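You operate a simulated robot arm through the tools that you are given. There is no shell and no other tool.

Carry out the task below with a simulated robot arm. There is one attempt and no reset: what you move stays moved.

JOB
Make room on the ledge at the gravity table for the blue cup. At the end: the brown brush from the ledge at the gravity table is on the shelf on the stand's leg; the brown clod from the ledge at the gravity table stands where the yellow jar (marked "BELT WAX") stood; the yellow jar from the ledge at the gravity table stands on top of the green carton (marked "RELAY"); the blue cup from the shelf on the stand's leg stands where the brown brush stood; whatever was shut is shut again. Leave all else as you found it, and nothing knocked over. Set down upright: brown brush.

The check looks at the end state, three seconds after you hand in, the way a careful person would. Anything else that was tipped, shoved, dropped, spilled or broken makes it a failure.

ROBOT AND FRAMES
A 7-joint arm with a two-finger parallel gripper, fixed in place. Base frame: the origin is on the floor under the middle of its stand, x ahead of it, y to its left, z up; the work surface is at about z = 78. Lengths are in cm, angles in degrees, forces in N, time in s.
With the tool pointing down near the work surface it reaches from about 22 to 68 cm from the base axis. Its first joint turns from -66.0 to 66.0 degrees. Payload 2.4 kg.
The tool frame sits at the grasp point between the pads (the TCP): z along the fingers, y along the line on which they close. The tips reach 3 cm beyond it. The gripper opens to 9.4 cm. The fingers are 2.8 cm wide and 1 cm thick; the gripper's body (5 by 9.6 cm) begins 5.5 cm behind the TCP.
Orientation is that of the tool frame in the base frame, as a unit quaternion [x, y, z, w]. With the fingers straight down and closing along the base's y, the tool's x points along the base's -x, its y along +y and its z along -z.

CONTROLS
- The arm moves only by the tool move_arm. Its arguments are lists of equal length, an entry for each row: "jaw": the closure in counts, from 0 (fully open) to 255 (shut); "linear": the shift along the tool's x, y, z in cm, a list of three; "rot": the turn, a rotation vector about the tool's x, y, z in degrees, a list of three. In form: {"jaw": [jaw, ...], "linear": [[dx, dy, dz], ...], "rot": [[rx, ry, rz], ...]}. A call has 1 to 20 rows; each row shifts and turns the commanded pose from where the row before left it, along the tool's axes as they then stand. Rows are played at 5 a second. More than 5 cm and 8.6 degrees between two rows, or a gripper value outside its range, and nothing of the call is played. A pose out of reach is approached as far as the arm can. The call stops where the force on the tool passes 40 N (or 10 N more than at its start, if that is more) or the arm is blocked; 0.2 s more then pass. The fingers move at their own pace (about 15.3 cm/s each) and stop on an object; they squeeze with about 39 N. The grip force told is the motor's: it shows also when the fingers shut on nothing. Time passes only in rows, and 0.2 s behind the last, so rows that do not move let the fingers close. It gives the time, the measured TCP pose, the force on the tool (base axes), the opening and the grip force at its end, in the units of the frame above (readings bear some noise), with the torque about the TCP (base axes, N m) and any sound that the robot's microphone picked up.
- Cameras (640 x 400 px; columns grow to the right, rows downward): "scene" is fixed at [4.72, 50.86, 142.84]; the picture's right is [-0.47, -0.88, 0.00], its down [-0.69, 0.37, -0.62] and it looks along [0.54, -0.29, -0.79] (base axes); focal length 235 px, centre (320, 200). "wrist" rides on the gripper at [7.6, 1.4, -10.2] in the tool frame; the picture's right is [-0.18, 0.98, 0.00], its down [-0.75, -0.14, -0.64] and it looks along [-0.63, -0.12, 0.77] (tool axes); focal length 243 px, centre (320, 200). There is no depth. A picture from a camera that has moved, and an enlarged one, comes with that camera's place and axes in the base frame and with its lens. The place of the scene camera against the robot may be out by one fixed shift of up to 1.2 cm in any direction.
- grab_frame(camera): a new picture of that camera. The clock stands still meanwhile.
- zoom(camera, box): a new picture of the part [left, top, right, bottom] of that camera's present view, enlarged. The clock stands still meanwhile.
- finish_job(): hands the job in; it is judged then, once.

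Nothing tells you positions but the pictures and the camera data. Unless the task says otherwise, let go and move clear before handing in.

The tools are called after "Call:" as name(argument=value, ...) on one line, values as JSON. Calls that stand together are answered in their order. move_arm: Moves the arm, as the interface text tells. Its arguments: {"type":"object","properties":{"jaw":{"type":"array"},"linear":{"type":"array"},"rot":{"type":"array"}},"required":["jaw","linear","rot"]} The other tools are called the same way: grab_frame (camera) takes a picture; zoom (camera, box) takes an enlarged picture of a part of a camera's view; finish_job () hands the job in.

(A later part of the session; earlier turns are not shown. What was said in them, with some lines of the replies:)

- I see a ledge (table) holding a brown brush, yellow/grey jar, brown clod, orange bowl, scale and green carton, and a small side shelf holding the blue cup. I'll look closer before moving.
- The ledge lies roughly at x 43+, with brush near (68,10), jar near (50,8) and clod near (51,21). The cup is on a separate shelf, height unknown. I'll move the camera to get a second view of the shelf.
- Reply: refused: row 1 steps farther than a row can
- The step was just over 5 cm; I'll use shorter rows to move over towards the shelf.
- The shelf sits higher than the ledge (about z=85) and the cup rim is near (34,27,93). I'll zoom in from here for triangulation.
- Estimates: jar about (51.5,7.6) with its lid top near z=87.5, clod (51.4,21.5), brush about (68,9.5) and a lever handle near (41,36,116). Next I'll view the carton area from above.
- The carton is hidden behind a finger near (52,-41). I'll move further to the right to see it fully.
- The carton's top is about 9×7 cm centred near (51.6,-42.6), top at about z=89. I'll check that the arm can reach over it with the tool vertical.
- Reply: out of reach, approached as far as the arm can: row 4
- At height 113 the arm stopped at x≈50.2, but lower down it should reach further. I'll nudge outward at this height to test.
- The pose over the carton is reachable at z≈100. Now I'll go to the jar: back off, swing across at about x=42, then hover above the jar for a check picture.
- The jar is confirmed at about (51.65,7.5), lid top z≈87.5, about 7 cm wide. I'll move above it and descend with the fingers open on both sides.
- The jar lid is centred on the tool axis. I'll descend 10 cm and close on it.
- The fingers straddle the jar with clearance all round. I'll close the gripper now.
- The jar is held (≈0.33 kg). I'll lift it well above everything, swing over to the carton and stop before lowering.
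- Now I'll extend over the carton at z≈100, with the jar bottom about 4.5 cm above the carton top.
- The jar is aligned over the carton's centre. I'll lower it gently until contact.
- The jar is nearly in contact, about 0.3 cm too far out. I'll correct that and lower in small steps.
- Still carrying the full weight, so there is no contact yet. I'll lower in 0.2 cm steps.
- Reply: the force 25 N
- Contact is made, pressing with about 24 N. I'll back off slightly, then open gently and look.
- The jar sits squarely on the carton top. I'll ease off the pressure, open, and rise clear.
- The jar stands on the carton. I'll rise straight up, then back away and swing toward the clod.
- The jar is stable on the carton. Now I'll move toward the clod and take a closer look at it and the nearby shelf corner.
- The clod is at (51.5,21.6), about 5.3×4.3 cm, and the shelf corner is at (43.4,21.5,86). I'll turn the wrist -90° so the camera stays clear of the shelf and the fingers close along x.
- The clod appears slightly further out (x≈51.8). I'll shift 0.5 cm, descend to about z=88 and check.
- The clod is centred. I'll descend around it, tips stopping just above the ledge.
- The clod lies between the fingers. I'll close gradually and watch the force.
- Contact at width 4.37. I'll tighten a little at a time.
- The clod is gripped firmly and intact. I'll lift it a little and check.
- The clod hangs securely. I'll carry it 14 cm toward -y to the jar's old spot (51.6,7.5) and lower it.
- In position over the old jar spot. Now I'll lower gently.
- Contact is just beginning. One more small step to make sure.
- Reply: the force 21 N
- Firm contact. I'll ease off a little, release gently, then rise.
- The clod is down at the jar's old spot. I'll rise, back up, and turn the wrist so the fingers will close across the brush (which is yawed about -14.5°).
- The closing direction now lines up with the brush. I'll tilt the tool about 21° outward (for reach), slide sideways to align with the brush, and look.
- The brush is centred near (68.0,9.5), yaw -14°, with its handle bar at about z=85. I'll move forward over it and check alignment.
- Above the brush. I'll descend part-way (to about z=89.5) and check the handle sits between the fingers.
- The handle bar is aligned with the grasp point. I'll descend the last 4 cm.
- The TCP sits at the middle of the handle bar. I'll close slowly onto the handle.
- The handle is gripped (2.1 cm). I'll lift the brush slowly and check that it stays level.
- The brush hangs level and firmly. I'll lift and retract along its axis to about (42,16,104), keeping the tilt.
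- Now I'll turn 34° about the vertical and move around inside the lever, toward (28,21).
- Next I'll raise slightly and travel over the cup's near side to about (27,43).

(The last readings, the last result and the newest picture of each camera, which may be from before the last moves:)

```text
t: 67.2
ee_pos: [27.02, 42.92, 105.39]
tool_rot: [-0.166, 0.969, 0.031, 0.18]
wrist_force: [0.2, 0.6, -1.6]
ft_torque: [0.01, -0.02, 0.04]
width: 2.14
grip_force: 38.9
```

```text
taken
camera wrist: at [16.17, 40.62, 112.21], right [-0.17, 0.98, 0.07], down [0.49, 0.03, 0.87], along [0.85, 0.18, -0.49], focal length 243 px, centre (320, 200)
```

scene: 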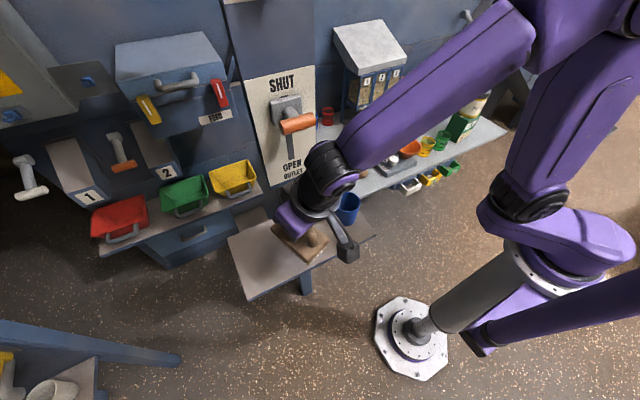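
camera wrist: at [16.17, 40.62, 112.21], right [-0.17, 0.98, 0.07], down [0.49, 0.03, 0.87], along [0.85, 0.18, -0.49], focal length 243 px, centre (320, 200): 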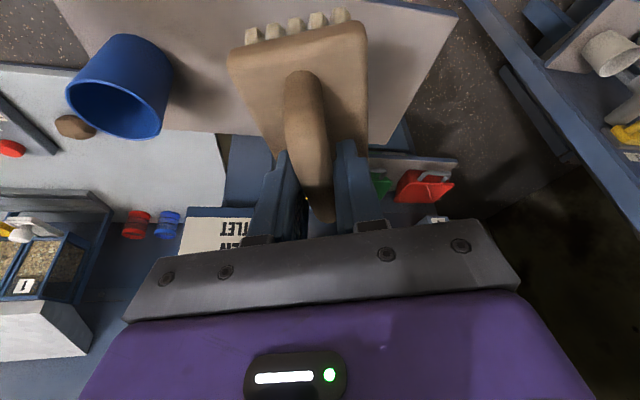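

The brush is over the shelf's inner side, well away from the cup. I'll lower to z≈97, then slide in over the shelf's middle.

Call:
move_arm(jaw=[255, 255, 255, 255, 255, 255, 255], linear=[[1.0, 0, 2.61], [1.0, 0, 2.61], [1.0, 0, 2.61], [-2.955, -0.8, 1.134], [-2.955, -0.8, 1.134], [0, 0, 0], [0, 0, 0]], rot=[[0, 0, 0], [0, 0, 0], [0, 0, 0], [0, 0, 0], [0, 0, 0], [0, 0, 0], [0, 0, 0]])

Call:
grab_frame(camera="scene")

Call:
grab_frame(camera="wrist")

Call:
zoom(camera="scene", box=[230, 160, 390, 280])

```text
t: 68.8
ee_pos: [33.35, 43.51, 97.02]
tool_rot: [-0.167, 0.969, 0.031, 0.18]
wrist_force: [0.1, 1.3, -1.5]
ft_torque: [0.02, 0.05, -0.03]
width: 2.14
grip_force: 39.1
```

```text
taken
```

scene: 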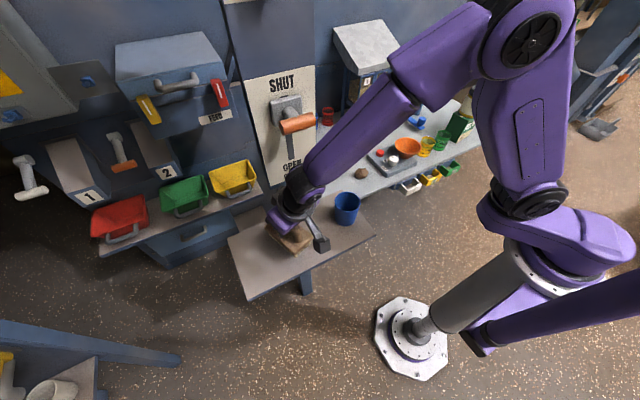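

```text
taken
camera wrist: at [22.48, 41.18, 103.85], right [-0.17, 0.98, 0.07], down [0.49, 0.03, 0.87], along [0.85, 0.18, -0.49], focal length 243 px, centre (320, 200)
```

wrist: 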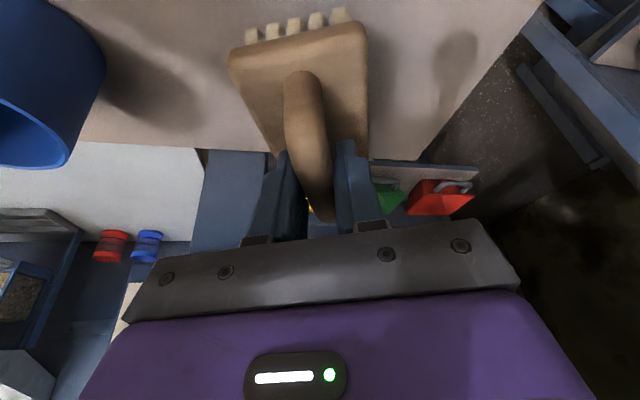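

```text
3.33 times, centred on (310, 220) of scene
camera zoom: at [4.72, 50.86, 142.84], right [-0.47, -0.88, 0.0], down [-0.69, 0.37, -0.62], along [0.54, -0.29, -0.79], focal length 783 px, centre (353, 133)
```

zoom: 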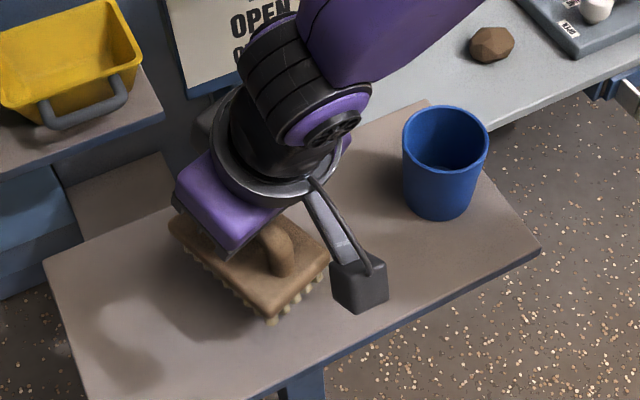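

All clear. I'll lower the brush toward the shelf in small steps, watching the force.

Call:
move_arm(jaw=[255, 255, 255, 255], linear=[[0.54, 0, 1.4], [0.36, 0, 0.93], [0, 0, 0], [0, 0, 0]], rot=[[0, 0, 0], [0, 0, 0], [0, 0, 0], [0, 0, 0]])

Call:
zoom(camera="scene", box=[260, 190, 340, 260])

Call:
grab_frame(camera="wrist")

```text
t: 69.8
ee_pos: [33.3, 43.6, 94.58]
tool_rot: [-0.166, 0.969, 0.031, 0.18]
wrist_force: [0.2, 0.4, -1.1]
ft_torque: [0.02, 0.03, -0.03]
width: 2.13
grip_force: 39.1
```

```text
5.71 times, centred on (300, 225) of scene
camera zoom: at [4.72, 50.86, 142.84], right [-0.47, -0.88, 0.0], down [-0.69, 0.37, -0.62], along [0.54, -0.29, -0.79], focal length 1343 px, centre (434, 57)
```

zoom: 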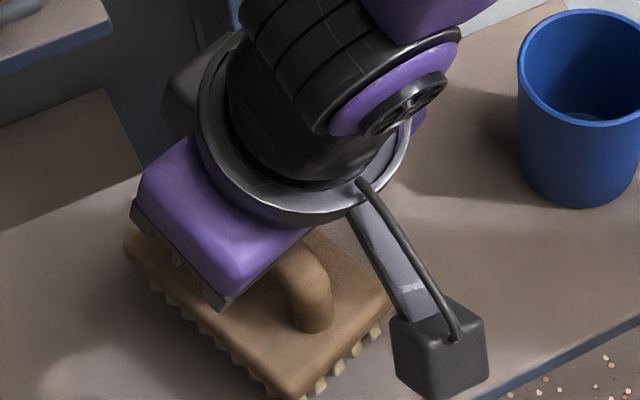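

```text
taken
camera wrist: at [22.5, 41.34, 101.36], right [-0.17, 0.98, 0.07], down [0.49, 0.03, 0.87], along [0.85, 0.18, -0.49], focal length 243 px, centre (320, 200)
```

wrist: 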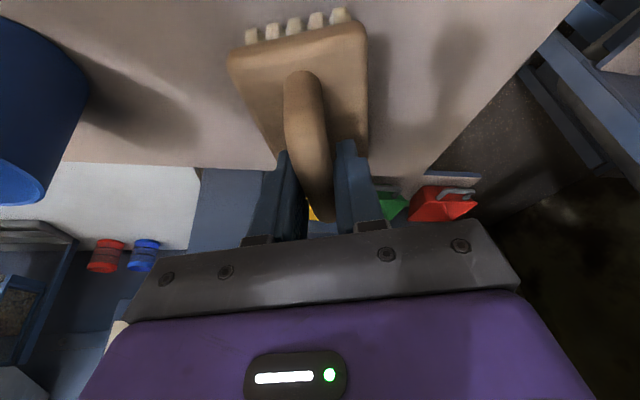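

The brush footprint will lie within the shelf. I'll continue lowering.

Call:
move_arm(jaw=[255, 255, 255], linear=[[0.18, 0, 0.47], [0.11, 0, 0.28], [0, 0, 0]], rot=[[0, 0, 0], [0, 0, 0], [0, 0, 0]])

Call:
move_arm(jaw=[255, 255], linear=[[0.07, 0, 0.19], [0, 0, 0]], rot=[[0, 0, 0], [0, 0, 0]])

```text
t: 70.6
ee_pos: [33.24, 43.67, 93.63]
tool_rot: [-0.166, 0.969, 0.031, 0.179]
wrist_force: [0.3, -0.4, -1.7]
ft_torque: [-0.02, -0.03, -0.01]
width: 2.14
grip_force: 39.3
```

```text
t: 71.2
ee_pos: [33.33, 43.59, 93.51]
tool_rot: [-0.166, 0.969, 0.031, 0.18]
wrist_force: [-0.1, -0.1, -1.4]
ft_torque: [0.01, 0.03, 0.03]
width: 2.13
grip_force: 38.9
```

Call:
move_arm(jaw=[255, 255], linear=[[0.07, 0, 0.19], [0, 0, 0]], rot=[[0, 0, 0], [0, 0, 0]])

Call:
zoom(camera="scene", box=[260, 190, 340, 260])

```text
t: 71.8
ee_pos: [33.35, 43.63, 93.44]
tool_rot: [-0.166, 0.969, 0.032, 0.18]
wrist_force: [-3.4, -2.8, 11.2]
ft_torque: [0.1, -0.34, -0.03]
width: 2.12
grip_force: 39.1
```

```text
5.71 times, centred on (300, 225) of scene
camera zoom: at [4.7, 50.83, 142.85], right [-0.47, -0.88, 0.0], down [-0.69, 0.37, -0.62], along [0.54, -0.29, -0.79], focal length 1343 px, centre (434, 57)
```

zoom: 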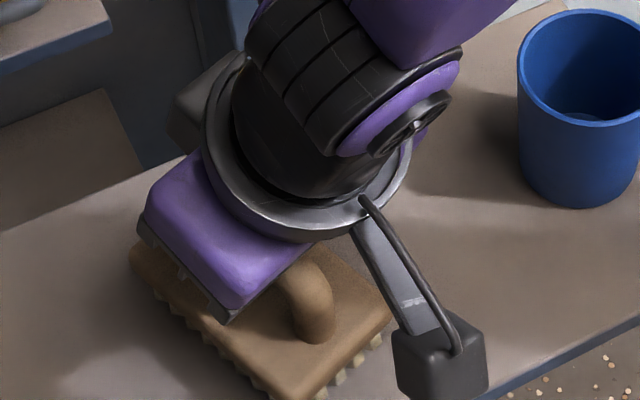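

Contact with the shelf (shelf top ≈ 86.05). I'll ease off, release, and retreat upward.

Call:
move_arm(jaw=[255, 240, 205, 195, 185, 170, 150, 120, 80, 80], linear=[[-0.03, 0, -0.08], [0, 0, 0], [0, 0, 0], [0, 0, 0], [0, 0, 0], [0, 0, 0], [0, 0, 0], [0, 0, 0], [0, 0, 0], [0, 0, 0]], rot=[[0, 0, 0], [0, 0, 0], [0, 0, 0], [0, 0, 0], [0, 0, 0], [0, 0, 0], [0, 0, 0], [0, 0, 0], [0, 0, 0], [0, 0, 0]])

Call:
grab_frame(camera="wrist")

Call:
zoom(camera="scene", box=[260, 190, 340, 260])

```text
t: 74.0
ee_pos: [33.33, 43.49, 93.41]
tool_rot: [-0.167, 0.969, 0.031, 0.18]
wrist_force: [1.5, -0.2, 0.0]
ft_torque: [0.02, 0.02, -0.01]
width: 6.45
grip_force: 0.1
```

```text
taken
camera wrist: at [22.54, 41.24, 100.26], right [-0.17, 0.98, 0.07], down [0.49, 0.03, 0.87], along [0.85, 0.18, -0.49], focal length 243 px, centre (320, 200)
```

wrist: 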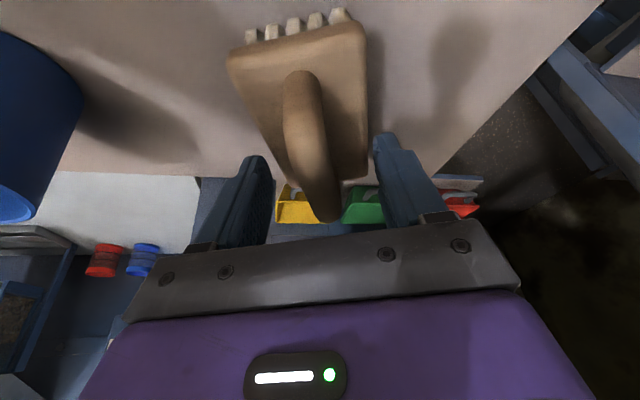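

```text
5.71 times, centred on (300, 225) of scene
camera zoom: at [4.72, 50.86, 142.84], right [-0.47, -0.88, 0.0], down [-0.69, 0.37, -0.62], along [0.54, -0.29, -0.79], focal length 1343 px, centre (434, 57)
```

zoom: 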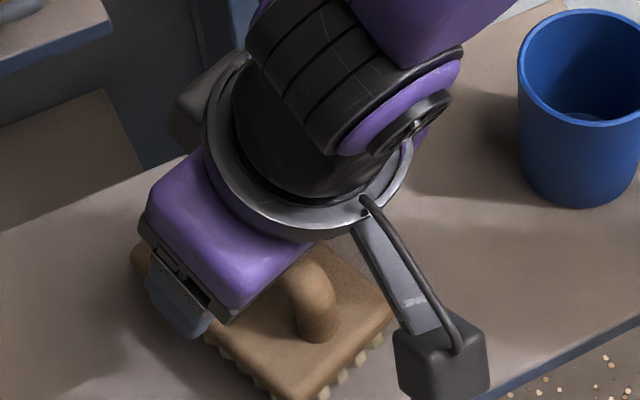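

The brush stands upright on the shelf. I'll retreat back along the tool axis and return to the cup.

Call:
move_arm(jaw=[80, 60, 40, 0, 0, 0, 0, 0, 0, 0], linear=[[0, 0, -2], [0, 0, -3], [0, 0, -4], [0, 0, -4], [1.4, -3.9, -0.5], [0.5, -4.0, -0.2], [0.5, -4.0, -0.2], [0.5, -4.0, -0.2], [0, 0, 0], [0, 0, 0]], rot=[[0, 0, 0], [0, 0, 0], [0, 0, 0], [0, 0, 0], [0, 0, 0], [0, 0, 0], [0, 0, 0], [0, 0, 0], [0, 0, 0], [0, 0, 0]])

Call:
grab_frame(camera="wrist")

Call:
grab_frame(camera="scene")

Call:
zoom(camera="scene", box=[240, 170, 380, 280])

```text
t: 76.2
ee_pos: [31.52, 25.98, 105.33]
tool_rot: [-0.167, 0.969, 0.031, 0.18]
wrist_force: [-0.1, 0.3, 0.1]
ft_torque: [-0.02, -0.01, 0.0]
width: 9.38
grip_force: 0.0
```

```text
taken
camera wrist: at [20.67, 23.72, 112.22], right [-0.17, 0.98, 0.07], down [0.49, 0.03, 0.87], along [0.85, 0.18, -0.49], focal length 243 px, centre (320, 200)
```

wrist: 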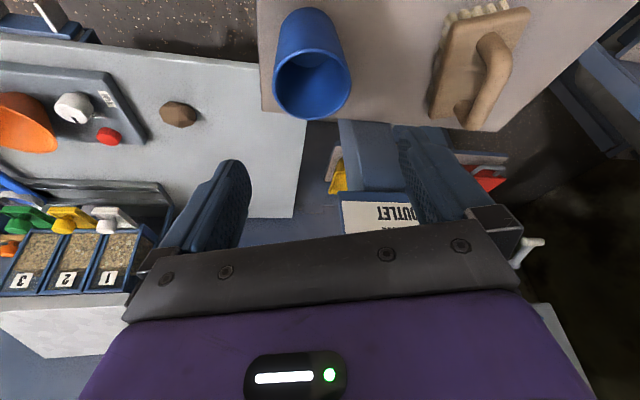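

```text
taken
```

scene: 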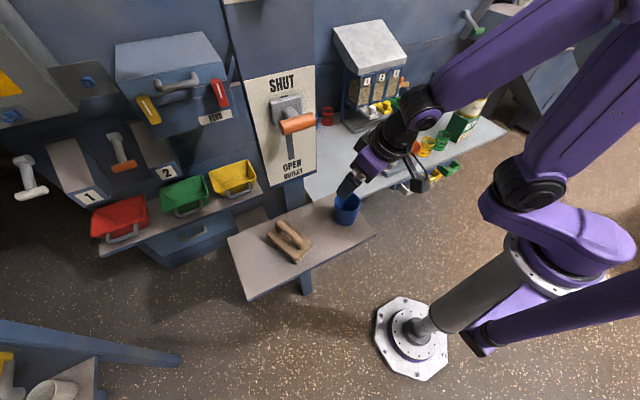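

```text
3.64 times, centred on (310, 225) of scene
camera zoom: at [4.72, 50.85, 142.84], right [-0.47, -0.88, 0.0], down [-0.69, 0.37, -0.62], along [0.54, -0.29, -0.79], focal length 855 px, centre (356, 109)
```

zoom: 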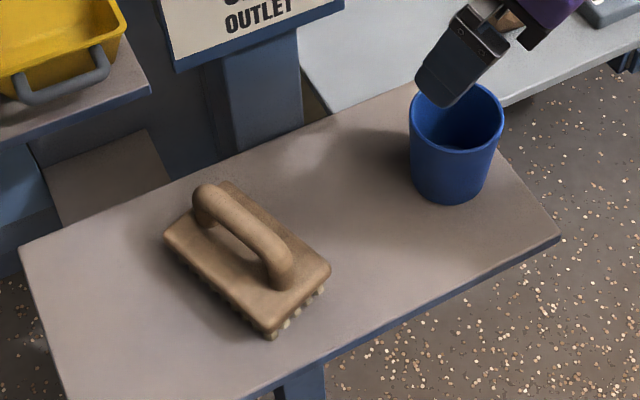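

The brush stands upright and well inside the shelf. Now I'll measure the cup precisely.

Call:
zoom(camera="wrist", box=[240, 0, 400, 125])

```text
3.20 times, centred on (320, 62) of wrist
camera zoom: at [20.67, 23.72, 112.22], right [-0.17, 0.98, 0.07], down [0.49, 0.03, 0.87], along [0.85, 0.18, -0.49], focal length 776 px, centre (320, 640)
```

zoom: 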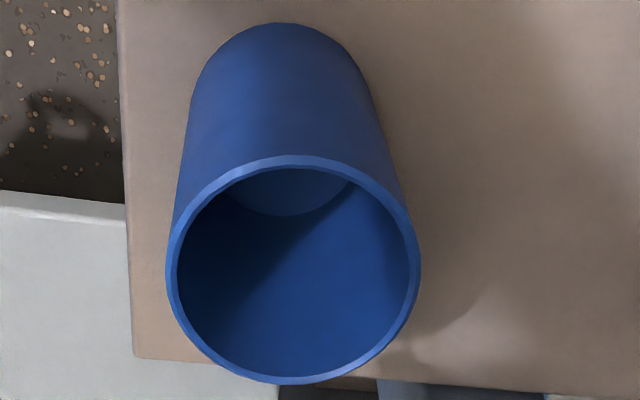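

The cup rim centre is (33.6,26.5,93.4), 6.85 cm wide. I'll move above it and descend part of the way for a check.

Call:
move_arm(jaw=[0, 0, 0, 0, 0, 0], linear=[[-2.0, -0.23, 0.77], [1.0, 0, 2.61], [1.0, 0, 2.61], [0.72, 0, 1.87], [0, 0, 0], [0, 0, 0]], rot=[[0, 0, 0], [0, 0, 0], [0, 0, 0], [0, 0, 0], [0, 0, 0], [0, 0, 0]])

Call:
grab_frame(camera="wrist")

Call:
zoom(camera="scene", box=[290, 140, 410, 250])

```text
t: 77.6
ee_pos: [33.34, 26.63, 97.97]
tool_rot: [-0.167, 0.969, 0.031, 0.18]
wrist_force: [-0.8, -0.7, -0.4]
ft_torque: [0.01, 0.0, 0.01]
width: 9.41
grip_force: 0.1
```

```text
taken
camera wrist: at [22.61, 24.3, 104.75], right [-0.17, 0.98, 0.07], down [0.49, 0.02, 0.87], along [0.85, 0.18, -0.49], focal length 243 px, centre (320, 200)
```

wrist: 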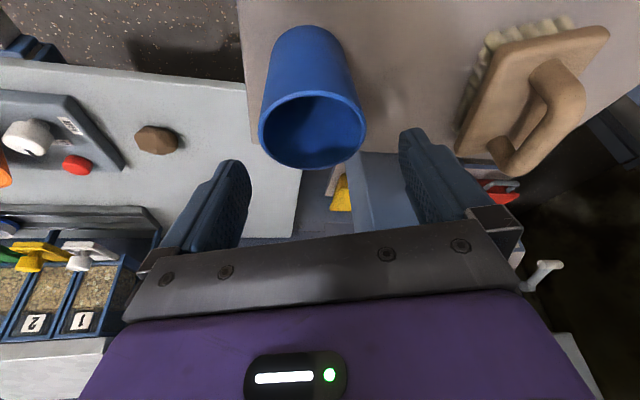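

```text
3.64 times, centred on (350, 195) of scene
camera zoom: at [4.72, 50.86, 142.84], right [-0.47, -0.88, 0.0], down [-0.69, 0.37, -0.62], along [0.54, -0.29, -0.79], focal length 855 px, centre (211, 218)
```

zoom: 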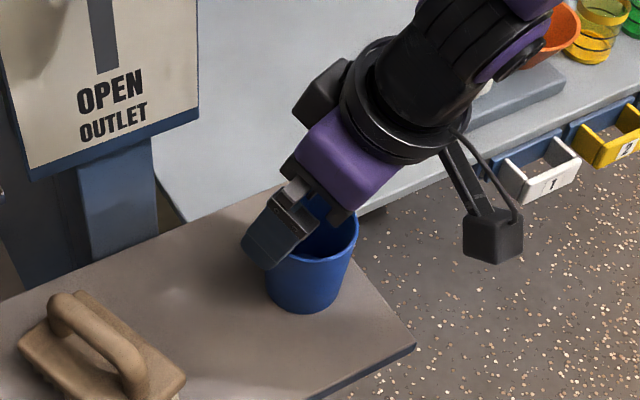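

The cup is nearly centred (0.2 cm to the side, 0.4 cm forward). I'll correct this and descend to the grasp height.

Call:
move_arm(jaw=[0, 0, 0, 0, 0, 0], linear=[[-0.33, -0.2, 0.12], [0.72, 0, 1.87], [0.9, 0, 2.34], [0.75, 0, 1.95], [0, 0, 0], [0, 0, 0]], rot=[[0, 0, 0], [0, 0, 0], [0, 0, 0], [0, 0, 0], [0, 0, 0], [0, 0, 0]])

Call:
grab_frame(camera="wrist")

Call:
zoom(camera="scene", box=[290, 140, 410, 250])

```text
t: 79.0
ee_pos: [33.85, 26.58, 91.33]
tool_rot: [-0.167, 0.969, 0.031, 0.181]
wrist_force: [0.1, 0.9, 0.3]
ft_torque: [0.0, 0.0, 0.02]
width: 9.39
grip_force: 0.1
```

```text
taken
camera wrist: at [23.05, 24.28, 98.16], right [-0.17, 0.98, 0.07], down [0.49, 0.02, 0.87], along [0.85, 0.18, -0.49], focal length 243 px, centre (320, 200)
```

wrist: 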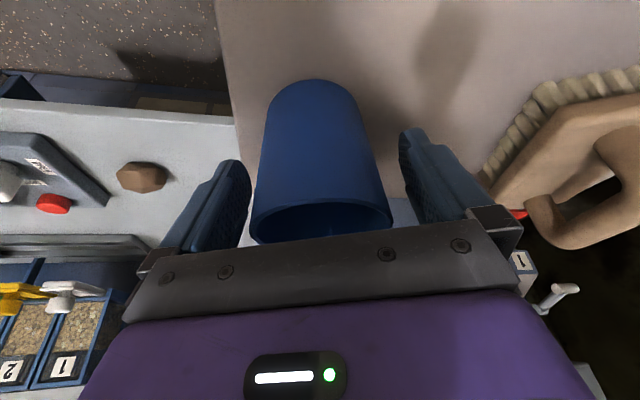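

```text
3.64 times, centred on (350, 195) of scene
camera zoom: at [4.72, 50.86, 142.84], right [-0.47, -0.88, 0.0], down [-0.69, 0.37, -0.62], along [0.54, -0.29, -0.79], focal length 855 px, centre (211, 218)
```

zoom: 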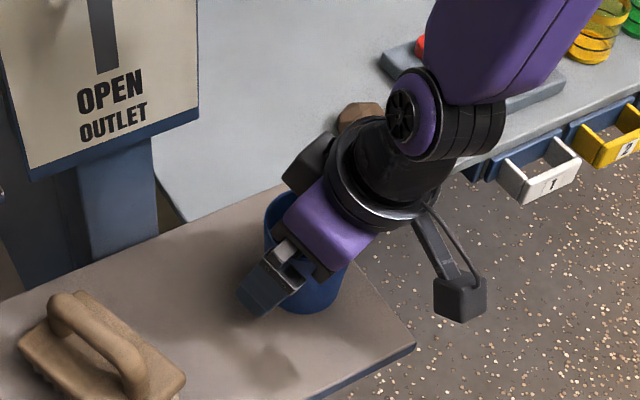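

The cup is centred between the fingers. I'll close gently, step by step.

Call:
move_arm(jaw=[40, 55, 65, 70, 74, 74], linear=[[0, 0, 0], [0, 0, 0], [0, 0, 0], [0, 0, 0], [0, 0, 0], [0, 0, 0]], rot=[[0, 0, 0], [0, 0, 0], [0, 0, 0], [0, 0, 0], [0, 0, 0], [0, 0, 0]])

Call:
grab_frame(camera="wrist")

```text
t: 80.4
ee_pos: [33.85, 26.54, 91.31]
tool_rot: [-0.166, 0.969, 0.031, 0.179]
wrist_force: [0.2, -0.6, -0.3]
ft_torque: [0.04, 0.03, 0.01]
width: 7.06
grip_force: 39.1
```

```text
taken
camera wrist: at [23.04, 24.28, 98.17], right [-0.17, 0.98, 0.07], down [0.49, 0.03, 0.87], along [0.85, 0.18, -0.49], focal length 243 px, centre (320, 200)
```

wrist: 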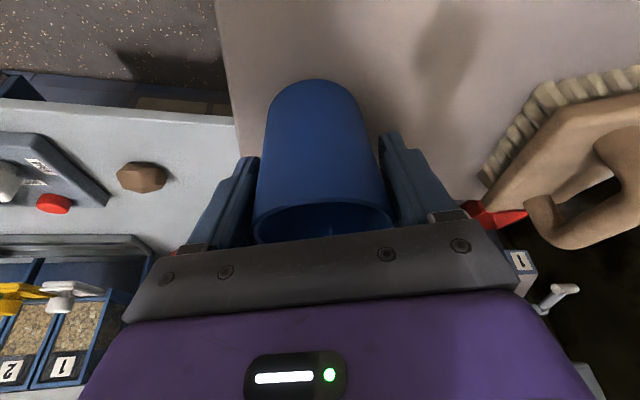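

The cup is gripped at 7.06 cm. I'll lift slowly and check that it stays level.

Call:
move_arm(jaw=[120, 120, 120, 120, 120], linear=[[0, 0, 0], [-0.18, 0, -0.47], [-0.72, 0, -1.87], [0, 0, 0], [0, 0, 0]], rot=[[0, 0, 0], [0, 0, 0], [0, 0, 0], [0, 0, 0], [0, 0, 0]])

Call:
grab_frame(camera="wrist")

Call:
zoom(camera="scene", box=[290, 140, 410, 250])

```text
t: 81.6
ee_pos: [33.81, 26.54, 93.91]
tool_rot: [-0.166, 0.969, 0.031, 0.179]
wrist_force: [-0.9, 0.1, -0.1]
ft_torque: [-0.03, 0.01, -0.03]
width: 7.04
grip_force: 39.4
```

```text
taken
camera wrist: at [23.03, 24.21, 100.68], right [-0.17, 0.98, 0.07], down [0.49, 0.03, 0.87], along [0.85, 0.18, -0.49], focal length 243 px, centre (320, 200)
```

wrist: 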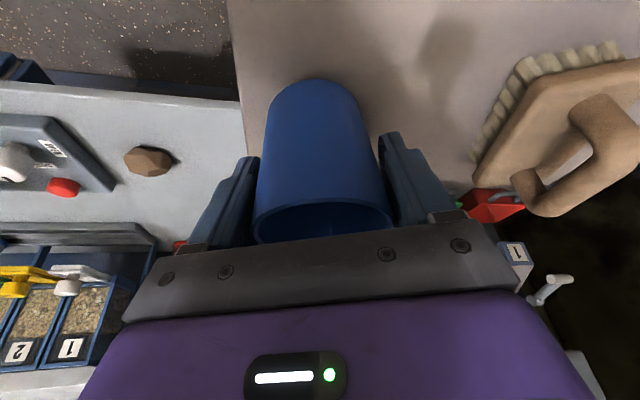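

```text
3.64 times, centred on (350, 195) of scene
camera zoom: at [4.72, 50.86, 142.84], right [-0.47, -0.88, 0.0], down [-0.69, 0.37, -0.62], along [0.54, -0.29, -0.79], focal length 855 px, centre (211, 218)
```

zoom: 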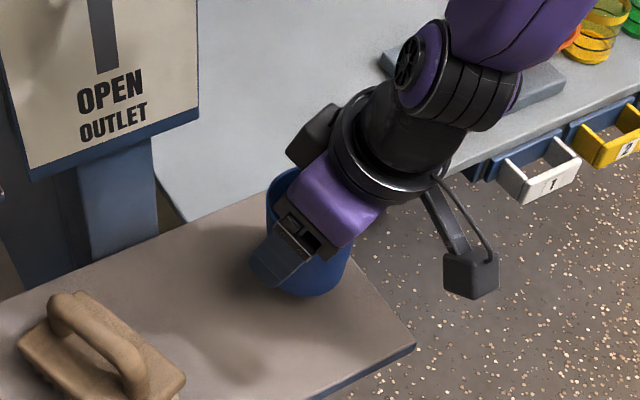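

The cup hangs level. I'll lift to z≈104, move clear of the shelf and turn back to the heading used at the brush spot.

Call:
move_arm(jaw=[120, 120, 120, 120, 120, 120, 120, 120, 120, 120, 120, 120], linear=[[-1.22, 0, -3.17], [-1.22, 0, -3.17], [-1.22, 0, -3.17], [-1.28, -4.13, 0.49], [-1.28, -4.13, 0.49], [-1.28, -4.13, 0.49], [0, 0, 0], [0, 0, 0], [0, 0, 0], [0, 0, 0], [0, 0, 0], [0, 0, 0]], rot=[[0, 0, 0], [0, 0, 0], [0, 0, 0], [0, 0, 0], [0, 0, 0], [0, 0, 0], [3.05, 0, 7.94], [3.05, 0, 7.94], [3.05, 0, 7.94], [3.05, 0, 7.94], [0, 0, 0], [0, 0, 0]])

Call:
grab_frame(camera="wrist")

Call:
grab_frame(camera="scene")

```text
t: 84.2
ee_pos: [41.92, 16.05, 104.11]
tool_rot: [0.123, 0.975, -0.023, 0.181]
wrist_force: [-0.5, 0.3, -0.1]
ft_torque: [-0.03, 0.01, -0.02]
width: 7.01
grip_force: 38.4
```

```text
taken
camera wrist: at [31.62, 20.16, 110.89], right [0.41, 0.91, 0.07], down [0.42, -0.26, 0.87], along [0.81, -0.33, -0.49], focal length 243 px, centre (320, 200)
```

wrist: 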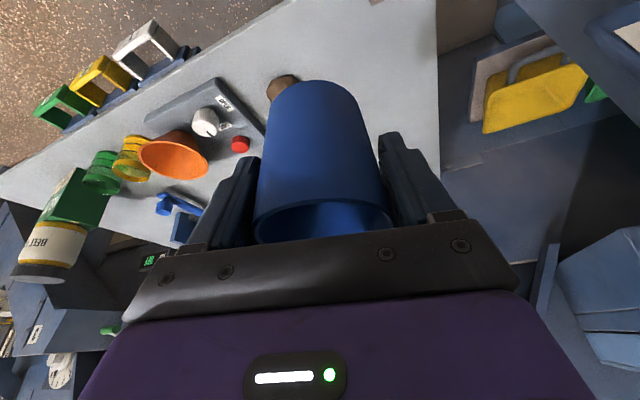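

```text
taken
```

scene: 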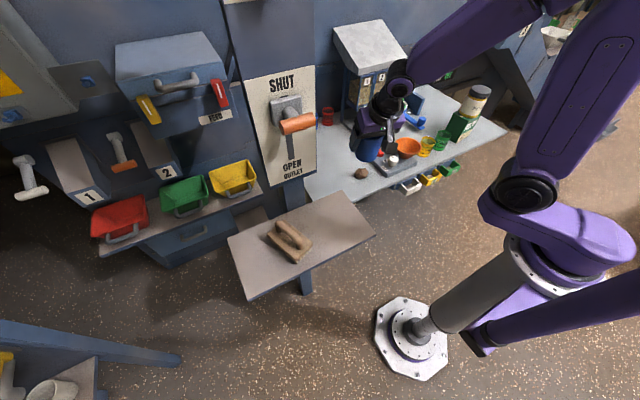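

Next I'll go forward to above the brush's old spot, (68,9.5), coming down to z≈96.

Call:
move_arm(jaw=[120, 120, 120, 120, 120, 120, 120, 120], linear=[[-3.716, 0.03, 2.87], [-3.716, 0.03, 2.87], [-3.716, 0.03, 2.87], [-3.716, 0.03, 2.87], [-3.716, 0.03, 2.87], [-3.716, 0.03, 2.87], [0, 0, 0], [0, 0, 0]], rot=[[0, 0, 0], [0, 0, 0], [0, 0, 0], [0, 0, 0], [0, 0, 0], [0, 0, 0], [0, 0, 0], [0, 0, 0]])

Call:
grab_frame(camera="wrist")

Call:
zoom(camera="scene", box=[290, 80, 410, 170])

```text
t: 86.0
ee_pos: [68.18, 9.38, 95.9]
tool_rot: [0.124, 0.975, -0.023, 0.18]
wrist_force: [0.2, 0.2, -0.5]
ft_torque: [-0.04, -0.03, -0.01]
width: 7.0
grip_force: 39.0
```

```text
taken
camera wrist: at [57.87, 13.43, 102.79], right [0.41, 0.91, 0.07], down [0.42, -0.26, 0.87], along [0.81, -0.33, -0.49], focal length 243 px, centre (320, 200)
```

wrist: 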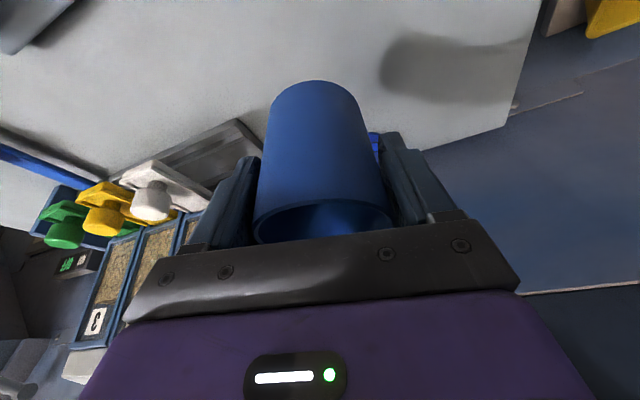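

```text
4.44 times, centred on (350, 125) of scene
camera zoom: at [4.72, 50.86, 142.84], right [-0.47, -0.88, 0.0], down [-0.69, 0.37, -0.62], along [0.54, -0.29, -0.79], focal length 1044 px, centre (187, 533)
```

zoom: 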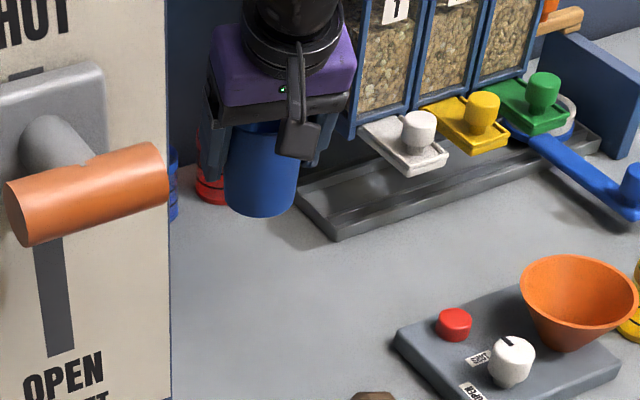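

Positioned above the spot. I'll lower to about 1.5 cm above contact.

Call:
move_arm(jaw=[120, 120, 120, 120, 120, 120], linear=[[1.33, 0, 3.45], [1.33, 0, 3.45], [0.9, 0, 2.33], [0.36, 0, 0.93], [0, 0, 0], [0, 0, 0]], rot=[[0, 0, 0], [0, 0, 0], [0, 0, 0], [0, 0, 0], [0, 0, 0], [0, 0, 0]])

Call:
grab_frame(camera="wrist")

Call:
zoom(camera="scene", box=[290, 80, 410, 170])

```text
t: 87.4
ee_pos: [68.07, 9.57, 85.19]
tool_rot: [0.124, 0.975, -0.023, 0.181]
wrist_force: [-0.2, -0.9, -0.9]
ft_torque: [-0.01, -0.02, 0.02]
width: 6.99
grip_force: 38.9
```

```text
taken
camera wrist: at [57.74, 13.66, 91.96], right [0.41, 0.91, 0.07], down [0.42, -0.26, 0.87], along [0.81, -0.33, -0.49], focal length 243 px, centre (320, 200)
```

wrist: 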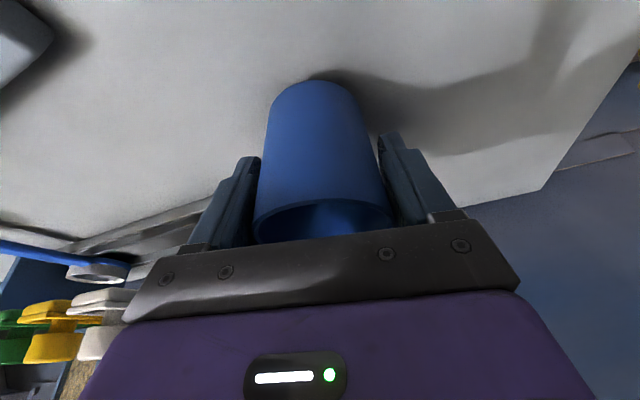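

```text
4.44 times, centred on (350, 125) of scene
camera zoom: at [4.72, 50.86, 142.84], right [-0.47, -0.88, 0.0], down [-0.69, 0.37, -0.62], along [0.54, -0.29, -0.79], focal length 1044 px, centre (187, 533)
```

zoom: 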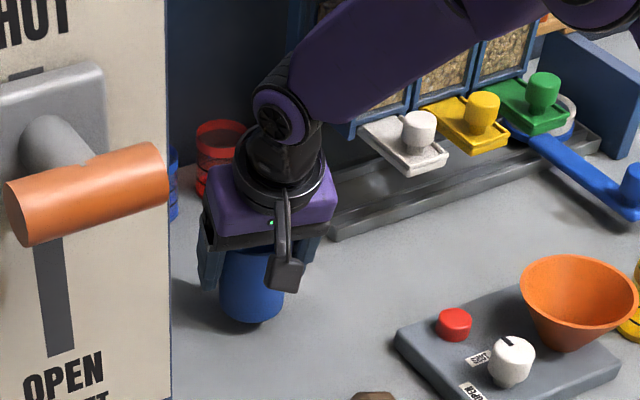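

Close now; I'll lower in small steps to contact.

Call:
move_arm(jaw=[120, 120, 120, 120], linear=[[0.25, 0, 0.65], [0.18, 0, 0.47], [0.11, 0, 0.28], [0, 0, 0]], rot=[[0, 0, 0], [0, 0, 0], [0, 0, 0], [0, 0, 0]])

Call:
move_arm(jaw=[120, 120], linear=[[0.07, 0, 0.19], [0, 0, 0]], rot=[[0, 0, 0], [0, 0, 0]])

```text
t: 88.4
ee_pos: [68.11, 9.52, 83.45]
tool_rot: [0.124, 0.975, -0.023, 0.181]
wrist_force: [0.0, -0.5, 0.1]
ft_torque: [0.02, 0.0, 0.0]
width: 6.99
grip_force: 38.7
```

```text
t: 89.0
ee_pos: [68.02, 9.59, 83.31]
tool_rot: [0.124, 0.975, -0.023, 0.181]
wrist_force: [-0.2, -0.5, -1.0]
ft_torque: [-0.02, 0.02, 0.01]
width: 7.0
grip_force: 39.0
```

Call:
move_arm(jaw=[120, 120], linear=[[0.05, 0, 0.14], [0, 0, 0]], rot=[[0, 0, 0], [0, 0, 0]])

Call:
zoom(camera="scene", box=[310, 110, 390, 170])

```text
t: 89.6
ee_pos: [68.08, 9.44, 83.33]
tool_rot: [0.125, 0.975, -0.024, 0.182]
wrist_force: [-2.1, 0.4, 7.6]
ft_torque: [-0.1, 0.22, -0.03]
width: 6.98
grip_force: 39.1
```

```text
6.67 times, centred on (350, 140) of scene
camera zoom: at [4.7, 50.86, 142.85], right [-0.47, -0.88, 0.0], down [-0.69, 0.37, -0.62], along [0.54, -0.29, -0.79], focal length 1567 px, centre (120, 600)
```

zoom: 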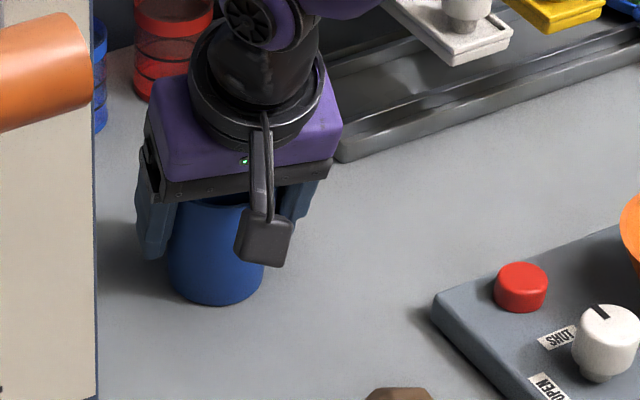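

The cup is touching the ledge. I'll ease off slightly and open gently.

Call:
move_arm(jaw=[120, 80, 68, 62, 55, 45, 30, 15, 0, 0], linear=[[-0.02, 0, -0.05], [0, 0, 0], [0, 0, 0], [0, 0, 0], [0, 0, 0], [0, 0, 0], [0, 0, 0], [0, 0, 0], [0, 0, 0], [0, 0, 0]], rot=[[0, 0, 0], [0, 0, 0], [0, 0, 0], [0, 0, 0], [0, 0, 0], [0, 0, 0], [0, 0, 0], [0, 0, 0], [0, 0, 0], [0, 0, 0]])

Call:
grab_frame(camera="wrist")

Call:
zoom(camera="scene", box=[310, 110, 390, 170])

```text
t: 91.8
ee_pos: [68.02, 9.54, 83.23]
tool_rot: [0.124, 0.975, -0.023, 0.182]
wrist_force: [-0.8, -0.2, -0.1]
ft_torque: [0.02, -0.01, 0.01]
width: 9.41
grip_force: 0.1
```

```text
taken
camera wrist: at [57.77, 13.57, 90.14], right [0.41, 0.91, 0.07], down [0.42, -0.26, 0.87], along [0.81, -0.33, -0.49], focal length 243 px, centre (320, 200)
```

wrist: 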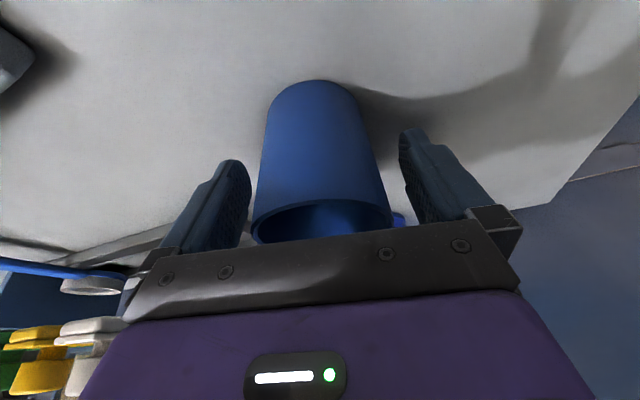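

```text
6.67 times, centred on (350, 140) of scene
camera zoom: at [4.72, 50.86, 142.84], right [-0.47, -0.88, 0.0], down [-0.69, 0.37, -0.62], along [0.54, -0.29, -0.79], focal length 1567 px, centre (120, 600)
```

zoom: 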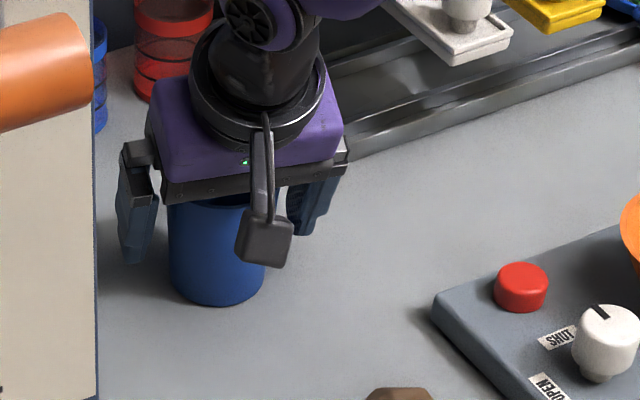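

The cup is standing on its own. I'll rise straight up and then retract to a clear position.

Call:
move_arm(jaw=[0, 0, 0, 0, 0, 0, 0, 0, 0, 0, 0], linear=[[-0.72, 0, -1.87], [-1.2, 0, -3.1], [-1.33, 0, -3.45], [-1.33, 0, -3.45], [3.63, 0, -3.1], [3.63, 0, -3.1], [3.63, 0, -3.1], [3.63, 0, -3.1], [3.63, 0, -3.1], [0, 0, 0], [0, 0, 0]], rot=[[0, 0, 0], [0, 0, 0], [0, 0, 0], [0, 0, 0], [0, 0, 0], [0, 0, 0], [0, 0, 0], [0, 0, 0], [0, 0, 0], [0, 0, 0], [0, 0, 0]])

Call:
grab_frame(camera="wrist")

Call:
grab_frame(camera="scene")

Call:
zoom(camera="scene", box=[300, 80, 500, 205])

```text
t: 94.2
ee_pos: [46.34, 15.05, 104.05]
tool_rot: [0.125, 0.975, -0.023, 0.181]
wrist_force: [0.3, -0.8, 0.2]
ft_torque: [-0.01, -0.04, 0.01]
width: 9.41
grip_force: 0.0
```

```text
taken
camera wrist: at [36.12, 19.09, 110.89], right [0.41, 0.91, 0.07], down [0.42, -0.26, 0.87], along [0.81, -0.33, -0.49], focal length 243 px, centre (320, 200)
```

wrist: 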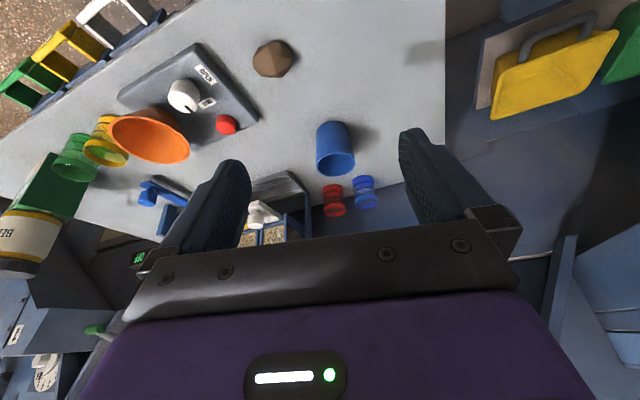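

```text
taken
```

scene: 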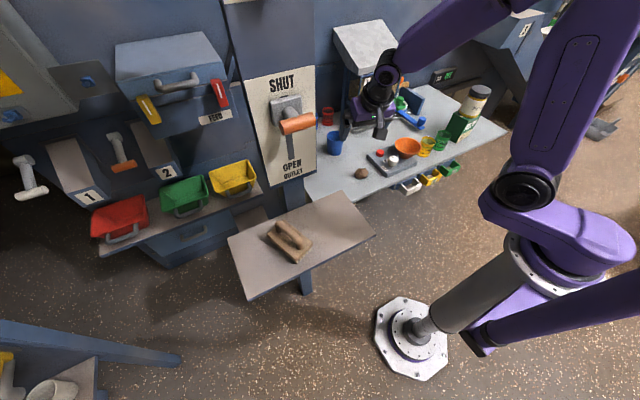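

```text
3.20 times, centred on (400, 142) of scene
camera zoom: at [4.72, 50.86, 142.84], right [-0.47, -0.88, 0.0], down [-0.69, 0.37, -0.62], along [0.54, -0.29, -0.79], focal length 752 px, centre (64, 384)
```

zoom: 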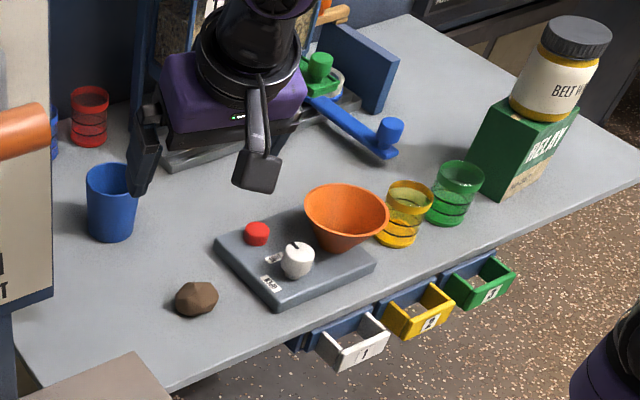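

Everything is in place: the cup stands at the brush's old spot, the clod where the jar was, the jar on top of the RELAY carton, and the brush upright on the shelf. Nothing else has moved and the gripper is open and clear, so I'm handing in.

Call:
finish_job()

```text
The job is handed in.
```

The job is handed in, and the last pictures before hand-in showed everything where you asked:

- **Brown brush:** upright on the shelf on the stand's leg. It sits diagonally and well inside the edges.
- **Brown clod:** on the ledge where the "BELT WAX" jar stood.
- **Yellow jar:** upright on top of the "RELAY" carton. The carton top is only about as deep as the jar is wide, so the jar's edge is roughly flush with the carton's front and back.
- **Blue cup:** standing on the ledge where the brush stood.

I opened nothing, so everything that was shut stayed shut. In those pictures nothing else had been moved or knocked over. The gripper is empty, open and clear of the ledge and shelf.
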